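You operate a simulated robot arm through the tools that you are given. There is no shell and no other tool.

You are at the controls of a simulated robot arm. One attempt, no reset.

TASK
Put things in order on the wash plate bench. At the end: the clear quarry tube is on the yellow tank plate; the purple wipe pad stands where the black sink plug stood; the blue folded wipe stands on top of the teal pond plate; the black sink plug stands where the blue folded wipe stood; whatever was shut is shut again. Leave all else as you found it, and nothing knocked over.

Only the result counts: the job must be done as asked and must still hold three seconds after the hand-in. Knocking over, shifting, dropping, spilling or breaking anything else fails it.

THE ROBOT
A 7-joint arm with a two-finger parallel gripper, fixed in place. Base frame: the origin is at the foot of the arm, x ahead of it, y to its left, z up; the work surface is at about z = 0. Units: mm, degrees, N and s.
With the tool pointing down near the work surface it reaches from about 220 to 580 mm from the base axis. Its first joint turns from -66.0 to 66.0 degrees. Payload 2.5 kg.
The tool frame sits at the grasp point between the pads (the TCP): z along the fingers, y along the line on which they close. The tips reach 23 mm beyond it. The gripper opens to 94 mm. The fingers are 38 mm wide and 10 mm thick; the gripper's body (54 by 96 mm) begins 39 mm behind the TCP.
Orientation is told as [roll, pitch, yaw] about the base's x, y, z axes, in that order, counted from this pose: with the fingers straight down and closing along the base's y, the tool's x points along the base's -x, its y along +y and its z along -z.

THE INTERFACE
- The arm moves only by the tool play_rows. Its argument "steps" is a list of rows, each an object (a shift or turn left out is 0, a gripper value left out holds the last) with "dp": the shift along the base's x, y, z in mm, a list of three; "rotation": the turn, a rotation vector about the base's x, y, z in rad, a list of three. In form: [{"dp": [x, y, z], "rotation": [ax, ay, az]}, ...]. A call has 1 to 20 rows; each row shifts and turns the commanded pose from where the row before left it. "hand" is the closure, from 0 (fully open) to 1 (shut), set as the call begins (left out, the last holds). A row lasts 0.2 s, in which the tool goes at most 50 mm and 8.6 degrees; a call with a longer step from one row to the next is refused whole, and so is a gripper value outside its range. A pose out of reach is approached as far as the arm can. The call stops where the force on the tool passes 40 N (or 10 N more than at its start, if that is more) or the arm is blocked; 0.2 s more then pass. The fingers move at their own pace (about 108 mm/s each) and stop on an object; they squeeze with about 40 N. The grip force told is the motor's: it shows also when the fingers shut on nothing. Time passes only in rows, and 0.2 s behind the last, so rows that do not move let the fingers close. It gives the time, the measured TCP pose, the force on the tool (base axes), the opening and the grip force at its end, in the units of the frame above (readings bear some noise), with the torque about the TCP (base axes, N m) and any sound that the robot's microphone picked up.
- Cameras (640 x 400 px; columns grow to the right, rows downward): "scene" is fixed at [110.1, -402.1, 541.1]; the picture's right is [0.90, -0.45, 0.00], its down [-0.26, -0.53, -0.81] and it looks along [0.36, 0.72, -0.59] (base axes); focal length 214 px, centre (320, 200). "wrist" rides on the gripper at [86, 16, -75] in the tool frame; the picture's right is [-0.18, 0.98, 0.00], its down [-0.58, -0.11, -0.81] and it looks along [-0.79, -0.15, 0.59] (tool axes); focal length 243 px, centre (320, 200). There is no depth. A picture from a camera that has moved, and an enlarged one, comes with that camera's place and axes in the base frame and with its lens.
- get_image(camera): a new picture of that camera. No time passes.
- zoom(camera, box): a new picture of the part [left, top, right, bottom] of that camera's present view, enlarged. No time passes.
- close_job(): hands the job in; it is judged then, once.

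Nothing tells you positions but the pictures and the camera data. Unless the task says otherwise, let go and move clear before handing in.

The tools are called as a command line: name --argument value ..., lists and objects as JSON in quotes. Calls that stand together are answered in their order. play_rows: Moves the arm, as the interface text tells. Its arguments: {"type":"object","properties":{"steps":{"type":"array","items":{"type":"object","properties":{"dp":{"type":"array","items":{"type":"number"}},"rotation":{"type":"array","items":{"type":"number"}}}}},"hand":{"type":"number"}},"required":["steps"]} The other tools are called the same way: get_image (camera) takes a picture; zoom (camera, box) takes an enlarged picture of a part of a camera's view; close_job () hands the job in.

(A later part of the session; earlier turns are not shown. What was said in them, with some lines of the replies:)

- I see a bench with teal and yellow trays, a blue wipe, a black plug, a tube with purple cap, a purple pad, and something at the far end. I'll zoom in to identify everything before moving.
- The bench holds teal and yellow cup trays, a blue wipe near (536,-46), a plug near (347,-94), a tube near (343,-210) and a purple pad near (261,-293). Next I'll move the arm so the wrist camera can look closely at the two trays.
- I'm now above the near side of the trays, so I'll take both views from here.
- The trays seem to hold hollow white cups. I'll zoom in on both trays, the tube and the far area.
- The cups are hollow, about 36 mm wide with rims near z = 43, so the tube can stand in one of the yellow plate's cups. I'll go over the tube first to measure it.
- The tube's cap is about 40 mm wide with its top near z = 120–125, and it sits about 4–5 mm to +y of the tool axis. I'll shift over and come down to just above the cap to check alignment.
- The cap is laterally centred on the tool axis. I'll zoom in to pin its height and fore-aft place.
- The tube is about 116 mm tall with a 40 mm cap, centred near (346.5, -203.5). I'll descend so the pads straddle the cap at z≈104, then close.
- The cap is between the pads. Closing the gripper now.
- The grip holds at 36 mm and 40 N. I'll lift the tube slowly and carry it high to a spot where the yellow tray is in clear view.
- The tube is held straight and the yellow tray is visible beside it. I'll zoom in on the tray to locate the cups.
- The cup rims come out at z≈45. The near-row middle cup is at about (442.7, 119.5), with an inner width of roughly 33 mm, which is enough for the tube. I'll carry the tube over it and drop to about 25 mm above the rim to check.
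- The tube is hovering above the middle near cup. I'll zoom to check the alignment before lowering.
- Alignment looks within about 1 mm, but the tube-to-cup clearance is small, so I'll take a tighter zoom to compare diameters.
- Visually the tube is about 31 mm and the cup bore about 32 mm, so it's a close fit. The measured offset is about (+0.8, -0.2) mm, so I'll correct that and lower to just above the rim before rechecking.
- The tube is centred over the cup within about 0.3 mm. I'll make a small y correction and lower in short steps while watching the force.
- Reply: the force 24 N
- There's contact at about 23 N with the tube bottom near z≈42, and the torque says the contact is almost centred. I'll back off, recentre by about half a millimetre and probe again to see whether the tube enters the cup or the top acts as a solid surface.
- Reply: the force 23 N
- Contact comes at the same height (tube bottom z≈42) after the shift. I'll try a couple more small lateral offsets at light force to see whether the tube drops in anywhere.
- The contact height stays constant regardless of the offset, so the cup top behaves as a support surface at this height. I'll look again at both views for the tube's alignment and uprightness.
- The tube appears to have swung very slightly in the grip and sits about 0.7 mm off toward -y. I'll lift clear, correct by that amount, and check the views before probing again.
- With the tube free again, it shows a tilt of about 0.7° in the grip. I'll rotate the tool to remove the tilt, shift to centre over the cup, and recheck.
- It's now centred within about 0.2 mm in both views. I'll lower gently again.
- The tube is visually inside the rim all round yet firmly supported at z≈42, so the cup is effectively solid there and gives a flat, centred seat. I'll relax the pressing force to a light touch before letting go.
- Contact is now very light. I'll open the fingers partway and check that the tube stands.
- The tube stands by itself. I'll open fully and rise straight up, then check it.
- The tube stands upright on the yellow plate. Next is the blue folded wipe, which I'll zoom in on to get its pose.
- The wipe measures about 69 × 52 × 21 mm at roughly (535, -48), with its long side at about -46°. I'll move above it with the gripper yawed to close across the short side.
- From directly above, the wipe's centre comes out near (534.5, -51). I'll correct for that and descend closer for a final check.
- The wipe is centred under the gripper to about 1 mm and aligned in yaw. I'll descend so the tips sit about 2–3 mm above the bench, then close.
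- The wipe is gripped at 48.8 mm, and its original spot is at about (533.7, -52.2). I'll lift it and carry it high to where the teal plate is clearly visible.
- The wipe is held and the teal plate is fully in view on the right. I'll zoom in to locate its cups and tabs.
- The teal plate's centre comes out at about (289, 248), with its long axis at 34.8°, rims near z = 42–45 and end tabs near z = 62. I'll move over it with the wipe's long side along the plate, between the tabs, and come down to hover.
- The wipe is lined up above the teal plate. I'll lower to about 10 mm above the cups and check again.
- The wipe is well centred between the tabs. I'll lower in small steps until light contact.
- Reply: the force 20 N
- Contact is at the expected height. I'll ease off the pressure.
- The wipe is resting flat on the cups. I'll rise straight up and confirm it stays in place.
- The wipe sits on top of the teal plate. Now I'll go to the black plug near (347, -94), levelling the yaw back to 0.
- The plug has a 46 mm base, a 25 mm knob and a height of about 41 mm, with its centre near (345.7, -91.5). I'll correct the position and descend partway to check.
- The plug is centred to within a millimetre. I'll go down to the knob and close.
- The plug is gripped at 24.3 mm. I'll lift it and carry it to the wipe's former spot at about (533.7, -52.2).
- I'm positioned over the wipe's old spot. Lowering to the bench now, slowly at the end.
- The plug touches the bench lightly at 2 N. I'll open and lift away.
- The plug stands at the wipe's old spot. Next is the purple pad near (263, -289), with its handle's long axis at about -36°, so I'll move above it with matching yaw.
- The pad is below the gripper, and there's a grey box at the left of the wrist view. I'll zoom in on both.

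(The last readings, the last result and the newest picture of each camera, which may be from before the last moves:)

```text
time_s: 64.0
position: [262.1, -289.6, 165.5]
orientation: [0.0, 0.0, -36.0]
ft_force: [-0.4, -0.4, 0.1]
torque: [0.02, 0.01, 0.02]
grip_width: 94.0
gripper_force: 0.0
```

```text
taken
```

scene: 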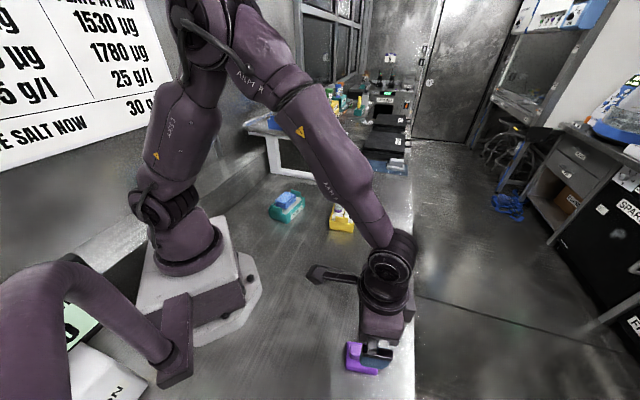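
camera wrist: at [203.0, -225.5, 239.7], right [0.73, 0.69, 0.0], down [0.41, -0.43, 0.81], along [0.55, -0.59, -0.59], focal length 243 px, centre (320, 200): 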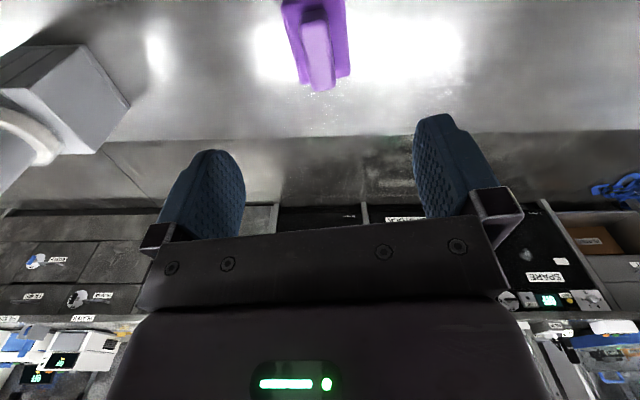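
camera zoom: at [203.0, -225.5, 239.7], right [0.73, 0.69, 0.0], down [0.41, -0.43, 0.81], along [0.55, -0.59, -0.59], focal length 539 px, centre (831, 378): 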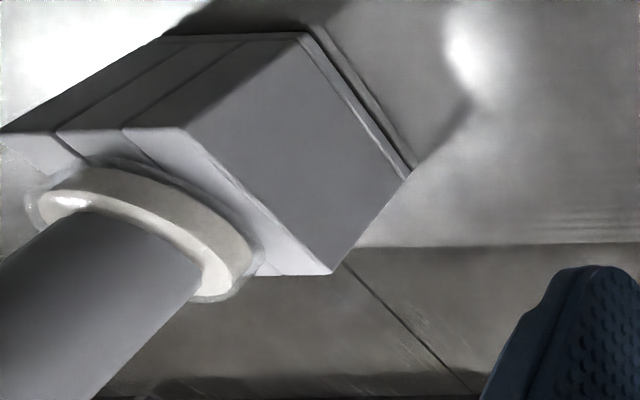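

The pad is about 64 × 49 mm with a handle roughly 20 mm wide, and it's aligned with the gripper. I'll shift slightly and descend to see the base thickness and handle height.

play_rows --steps '[{"dp": [1, -1.3, -20]}, {"dp": [0, 0, -35]}, {"dp": [0, 0, -30]}, {"dp": [0, 0, 0]}]'

zoom --camera "wrist" --box '[220, 20, 420, 190]'

zoom --camera "scene" --box '[325, 320, 415, 395]'

```text
time_s: 65.0
position: [263.9, -290.9, 81.4]
orientation: [0.0, 0.0, -36.0]
ft_force: [-0.2, -0.2, 0.1]
torque: [0.02, 0.01, -0.02]
grip_width: 94.1
gripper_force: 0.0
```

```text
2.35 times, centred on (320, 105) of wrist
camera zoom: at [204.1, -226.3, 155.3], right [0.73, 0.69, 0.0], down [0.41, -0.43, 0.81], along [0.55, -0.59, -0.59], focal length 571 px, centre (320, 424)
```

zoom: 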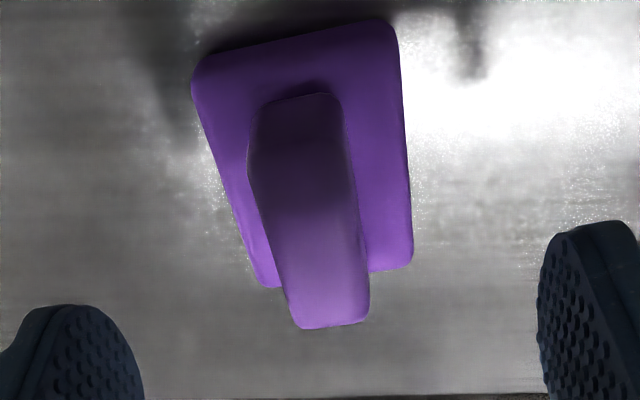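

```text
5.33 times, centred on (370, 358) of scene
camera zoom: at [110.1, -402.1, 541.1], right [0.9, -0.45, 0.0], down [-0.26, -0.53, -0.81], along [0.36, 0.72, -0.59], focal length 1144 px, centre (53, -640)
```

zoom: 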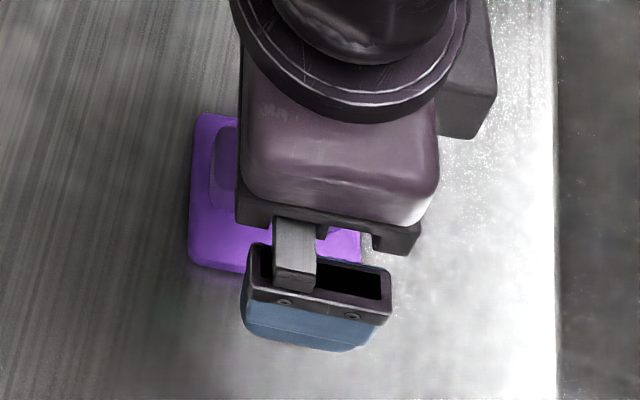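

The handle is centred under the gripper to about 1 mm. I'll descend to z≈36 so the tips stay just above the pad's base, then check the force.

play_rows --steps '[{"dp": [0, -1.1, -15]}, {"dp": [0, 0, -15]}, {"dp": [0, 0, -8]}, {"dp": [0, 0, -4]}, {"dp": [0, 0, -2]}, {"dp": [0, 0, 0]}]'

zoom --camera "wrist" --box '[160, 40, 480, 240]'

```text
time_s: 66.4
position: [263.6, -291.6, 37.3]
orientation: [-0.1, 0.0, -35.9]
ft_force: [-0.6, -0.1, 0.6]
torque: [0.04, 0.0, 0.0]
grip_width: 94.2
gripper_force: 0.0
```

```text
2.00 times, centred on (320, 140) of wrist
camera zoom: at [204.3, -227.8, 111.6], right [0.73, 0.69, 0.0], down [0.41, -0.43, 0.81], along [0.55, -0.59, -0.59], focal length 485 px, centre (320, 320)
```

zoom: 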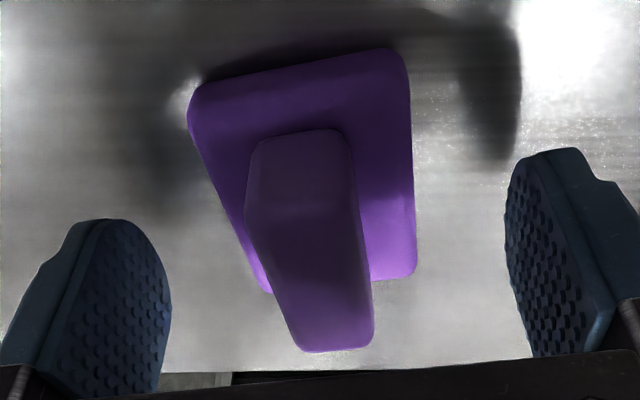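

play_rows --steps '[{"dp": [0, 0, 0]}, {"dp": [0, 0, 0]}, {"dp": [0, 0, 0]}, {"dp": [0, 0, 0]}, {"dp": [0, 0, 0]}]' --hand 1

zoom --camera "wrist" --box '[160, 40, 480, 240]'

```text
time_s: 67.6
position: [263.0, -291.7, 38.8]
orientation: [0.0, -0.1, -36.1]
ft_force: [-0.4, 0.0, -0.4]
torque: [-0.04, 0.02, -0.02]
grip_width: 48.6
gripper_force: 40.0
```

```text
2.00 times, centred on (320, 140) of wrist
camera zoom: at [204.3, -227.7, 111.6], right [0.73, 0.69, 0.0], down [0.41, -0.43, 0.81], along [0.55, -0.59, -0.59], focal length 485 px, centre (320, 320)
```

zoom: 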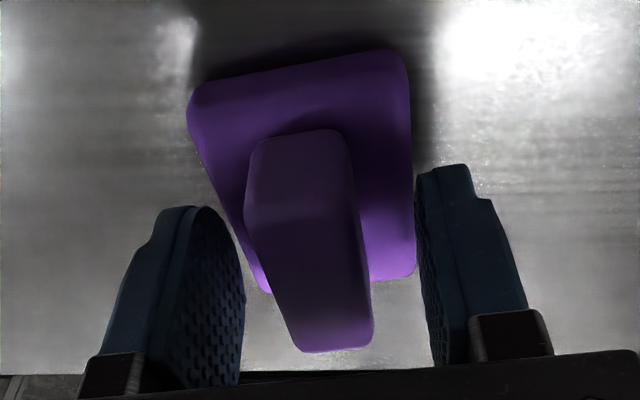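

The fingers stopped at 48.6 mm, on the base's sides rather than the handle. I'll reopen, go lower and grip the base over its full height for a secure hold.

play_rows --steps '[{"dp": [0, 0, 0]}, {"dp": [0, 0, 0]}, {"dp": [0, 0, 0]}, {"dp": [0, 0, -5]}, {"dp": [0, 0, -4]}, {"dp": [0, 0, -2.5]}, {"dp": [0, 0, 0]}]' --hand 0

play_rows --steps '[{"dp": [0, 0, 0]}, {"dp": [0, 0, 0]}, {"dp": [0, 0, 0]}, {"dp": [0, 0, 0]}, {"dp": [0, 0, 0]}]' --hand 1

zoom --camera "wrist" --box '[160, 40, 480, 240]'

```text
time_s: 69.2
position: [264.8, -290.8, 26.2]
orientation: [0.1, 0.0, -35.9]
ft_force: [0.3, -0.8, 0.2]
torque: [-0.04, 0.02, 0.02]
grip_width: 93.9
gripper_force: 0.1
```

```text
time_s: 70.4
position: [263.6, -291.9, 26.1]
orientation: [0.0, 0.0, -36.0]
ft_force: [0.0, -0.6, 0.6]
torque: [0.01, 0.02, 0.01]
grip_width: 49.1
gripper_force: 39.8
```

```text
2.00 times, centred on (320, 140) of wrist
camera zoom: at [204.4, -227.6, 99.8], right [0.73, 0.69, 0.0], down [0.41, -0.43, 0.81], along [0.55, -0.59, -0.59], focal length 485 px, centre (320, 320)
```

zoom: 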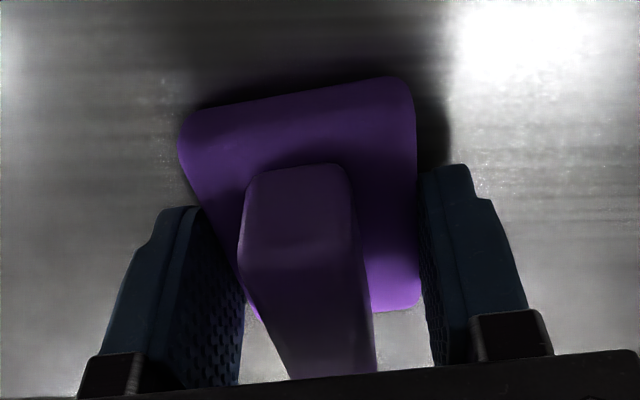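

The pad is gripped firmly at 49 mm. I'll lift it and carry it to the plug's original spot, about (346.5, -91.5).

play_rows --steps '[{"dp": [0, 0, 5]}, {"dp": [0, 0, 15]}, {"dp": [0, 0, 30]}, {"dp": [0, 0, 30]}, {"dp": [0, 0, 20]}, {"dp": [0, 0, 0]}, {"dp": [7, 17, 0]}, {"dp": [14, 34, 0]}, {"dp": [14, 34, 0]}, {"dp": [14, 34, 0]}, {"dp": [14, 34, 0]}, {"dp": [12, 29, 0]}, {"dp": [7.6, 17.7, 0]}, {"dp": [0, 0, 0]}]'

get_image --camera "wrist"

get_image --camera "scene"

```text
time_s: 73.4
position: [346.8, -92.2, 125.6]
orientation: [0.0, 0.0, -36.0]
ft_force: [-0.2, -0.5, -1.6]
torque: [-0.01, 0.02, -0.01]
grip_width: 48.6
gripper_force: 40.1
```

```text
taken
camera wrist: at [287.5, -28.0, 199.3], right [0.73, 0.69, 0.0], down [0.41, -0.43, 0.81], along [0.55, -0.59, -0.59], focal length 243 px, centre (320, 200)
```

wrist: 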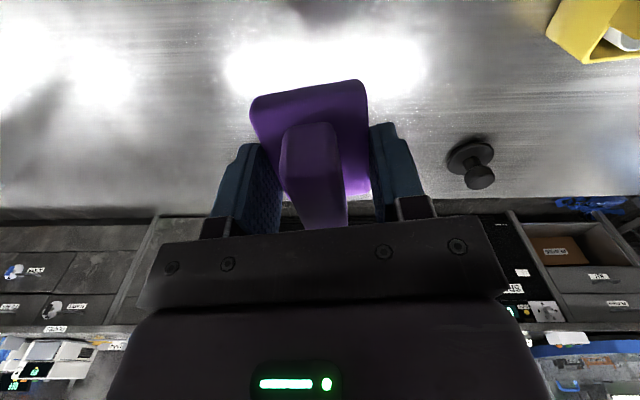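

```text
taken
```

scene: 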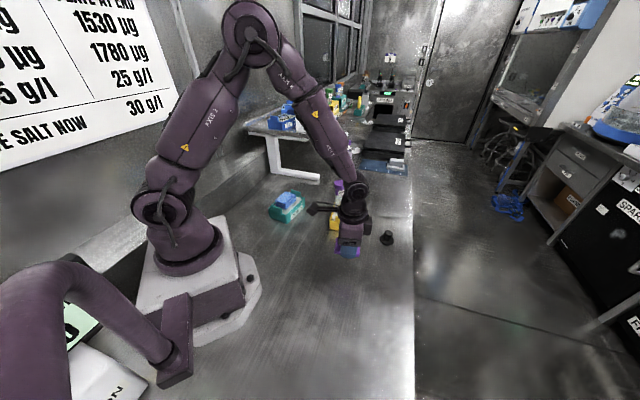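

The pad is over the plug's old spot. Lowering gently now.

play_rows --steps '[{"dp": [0, 0, -20]}, {"dp": [0, 0, -30]}, {"dp": [0, 0, -25]}, {"dp": [0, 0, -14]}, {"dp": [0, 0, -6]}, {"dp": [0, 0, -2]}, {"dp": [0, 0, 0]}]'

play_rows --steps '[{"dp": [0, 0, -1]}, {"dp": [0, 0, -1]}, {"dp": [0, 0, -0.5]}, {"dp": [0, 0, 0]}]'

```text
time_s: 75.0
position: [345.8, -91.4, 28.1]
orientation: [0.0, 0.0, -36.0]
ft_force: [-0.5, 0.0, -0.3]
torque: [0.0, 0.01, -0.02]
grip_width: 48.6
gripper_force: 39.8
```

```text
time_s: 76.0
position: [347.3, -91.7, 26.8]
orientation: [0.1, 0.0, -36.0]
ft_force: [0.1, 0.3, 0.1]
torque: [0.0, 0.02, -0.04]
grip_width: 48.7
gripper_force: 40.0
```

play_rows --steps '[{"dp": [0, 0, -0.5]}, {"dp": [0, 0, -0.3]}, {"dp": [0, 0, 0]}]'

```text
time_s: 76.8
position: [346.5, -92.0, 26.7]
orientation: [-0.1, 0.0, -36.0]
ft_force: [-2.0, 1.4, 7.1]
torque: [0.01, 0.04, 0.01]
grip_width: 48.7
gripper_force: 40.2
```

The pad has touched down at about 7 N. I'll release and rise straight up.

play_rows --steps '[{"dp": [0, 0, 0.3]}, {"dp": [0, 0, 0]}, {"dp": [0, 0, 0]}]'

play_rows --steps '[{"dp": [0, 0, 0]}, {"dp": [0, 0, 0]}, {"dp": [0, 0, 0]}, {"dp": [0, 0, 10]}, {"dp": [0, 0, 30]}, {"dp": [0, 0, 45]}, {"dp": [0, 0, 45]}, {"dp": [0, 0, 45]}, {"dp": [0, 0, 0]}]' --hand 0

get_image --camera "wrist"

get_image --camera "scene"

```text
time_s: 77.6
position: [346.0, -91.5, 26.0]
orientation: [-0.1, 0.0, -35.9]
ft_force: [-0.2, 0.5, 2.6]
torque: [0.02, 0.03, 0.0]
grip_width: 48.6
gripper_force: 40.0
```

```text
time_s: 79.6
position: [346.8, -91.2, 202.2]
orientation: [0.1, 0.0, -35.9]
ft_force: [-0.4, 1.1, -0.5]
torque: [0.0, 0.01, 0.0]
grip_width: 94.0
gripper_force: 0.1
```

```text
taken
camera wrist: at [287.0, -27.6, 275.0], right [0.73, 0.69, 0.0], down [0.41, -0.43, 0.81], along [0.55, -0.59, -0.59], focal length 243 px, centre (320, 200)
```

wrist: 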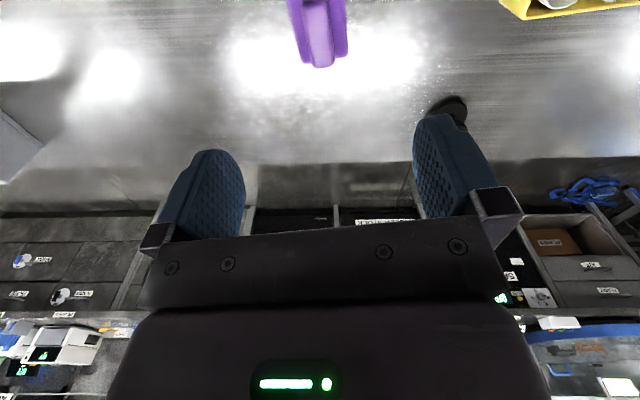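

```text
taken
```

scene: 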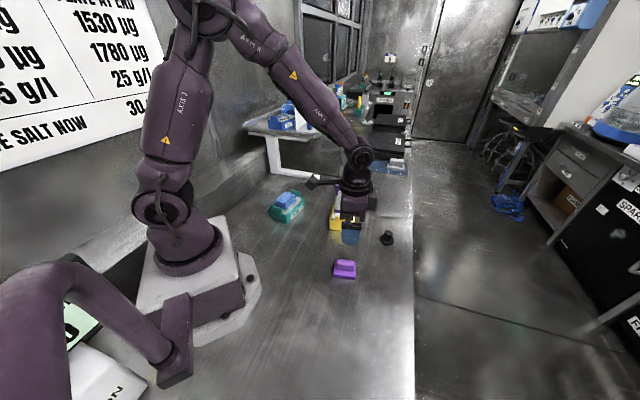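

The pad is set down. I'll raise the arm clear and check the whole bench.

play_rows --steps '[{"dp": [0, 0, 45]}, {"dp": [0, 0, 45]}, {"dp": [0, 0, 45]}, {"dp": [-10, -20, 40], "rotation": [0, 0, 0.1]}, {"dp": [-10, -30, 10], "rotation": [0, 0, 0.1]}, {"dp": [-10, -30, 0], "rotation": [0, 0, 0.1]}, {"dp": [-10, -30, 0], "rotation": [0, 0, 0.1]}, {"dp": [-10, -30, 0], "rotation": [0, 0, 0.1]}, {"dp": [0, 0, 0], "rotation": [0, 0, 0.128]}, {"dp": [0, 0, 0]}]'

get_image --camera "scene"

zoom --camera "scene" --box '[250, 170, 430, 290]'

```text
time_s: 81.8
position: [297.1, -231.3, 384.9]
orientation: [0.0, 0.0, 0.0]
ft_force: [0.2, 0.0, -0.4]
torque: [-0.04, -0.01, -0.01]
grip_width: 94.1
gripper_force: 0.1
```

```text
taken
```

scene: 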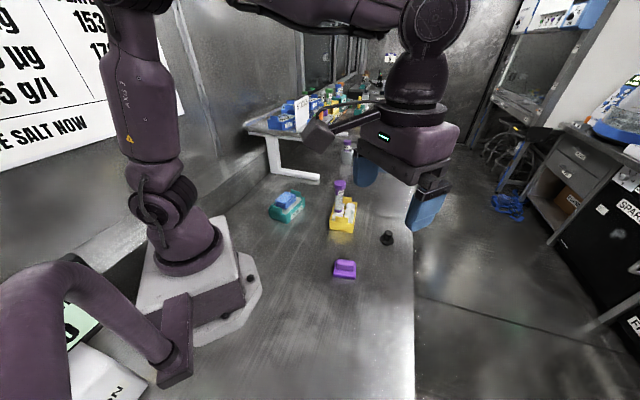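

```text
3.33 times, centred on (340, 230) of scene
camera zoom: at [110.1, -402.1, 541.1], right [0.9, -0.45, 0.0], down [-0.26, -0.53, -0.81], along [0.36, 0.72, -0.59], focal length 715 px, centre (253, 100)
```

zoom: 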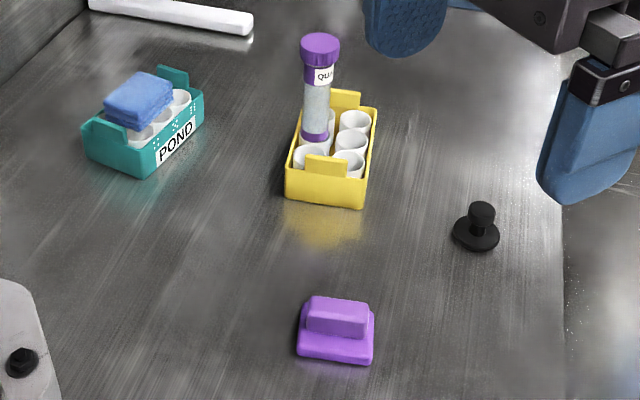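

Everything looks in place. I'll repeat the initial zoom to compare tray positions and verify the swapped spots.

zoom --camera "scene" --box '[250, 170, 430, 282]'

zoom --camera "scene" --box '[325, 175, 375, 240]'

get_image --camera "wrist"

```text
3.56 times, centred on (340, 226) of scene
camera zoom: at [110.1, -402.1, 541.1], right [0.9, -0.45, 0.0], down [-0.26, -0.53, -0.81], along [0.36, 0.72, -0.59], focal length 763 px, centre (249, 108)
```

zoom: 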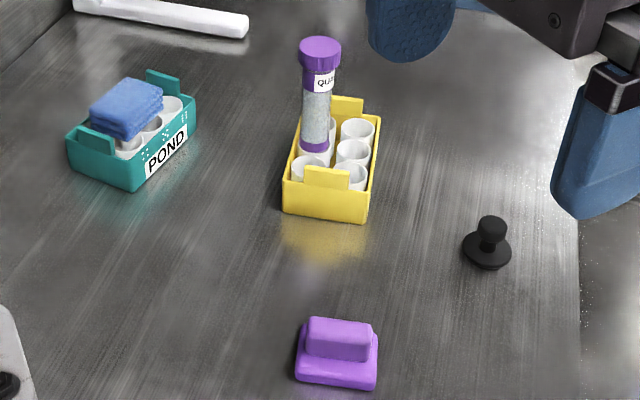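

```text
6.15 times, centred on (350, 208) of scene
camera zoom: at [110.1, -402.1, 541.1], right [0.9, -0.45, 0.0], down [-0.26, -0.53, -0.81], along [0.36, 0.72, -0.59], focal length 1320 px, centre (135, 154)
```

zoom: 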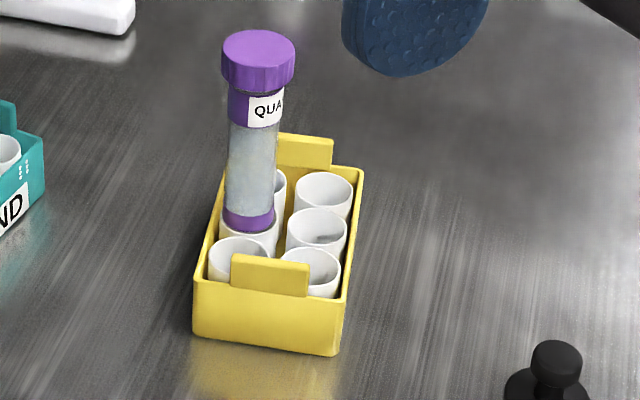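

```text
taken
camera wrist: at [210.8, -215.9, 459.5], right [0.18, 0.98, 0.0], down [0.58, -0.11, 0.81], along [0.79, -0.15, -0.59], focal length 243 px, centre (320, 200)
```

wrist: 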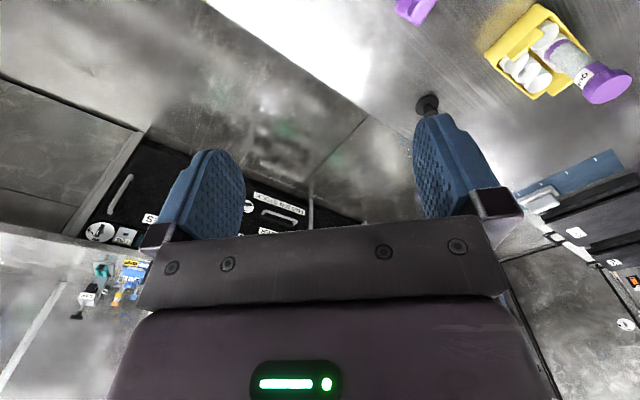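

The tube stands on the yellow plate, the wipe is on the teal plate, the plug is at the wipe's old spot and the pad is at the plug's old spot. The trays haven't moved, nothing was opened, and the arm is clear, so I'm handing in the job.

close_job

```text
The job is handed in.
```

The bench is arranged as asked and the job is handed in; I don't have a verdict from the check yet. In the last pictures:

- **Tube:** the clear quarry tube stands upright on the yellow tank plate, over the middle cup of the near row. It would not go down into the cup; it rests at about rim height, and it stayed standing through the rest of the job.
- **Blue folded wipe:** it lies flat on top of the teal pond plate, between the two end tabs.
- **Black sink plug:** it stands where the blue wipe was, within a few millimetres.
- **Purple wipe pad:** it stands where the plug was, also within a few millimetres.
- **Everything else:** neither plate moved when compared with the first picture, and nothing was knocked over. Nothing was opened, so nothing needed shutting. The gripper is open and well clear of the bench.
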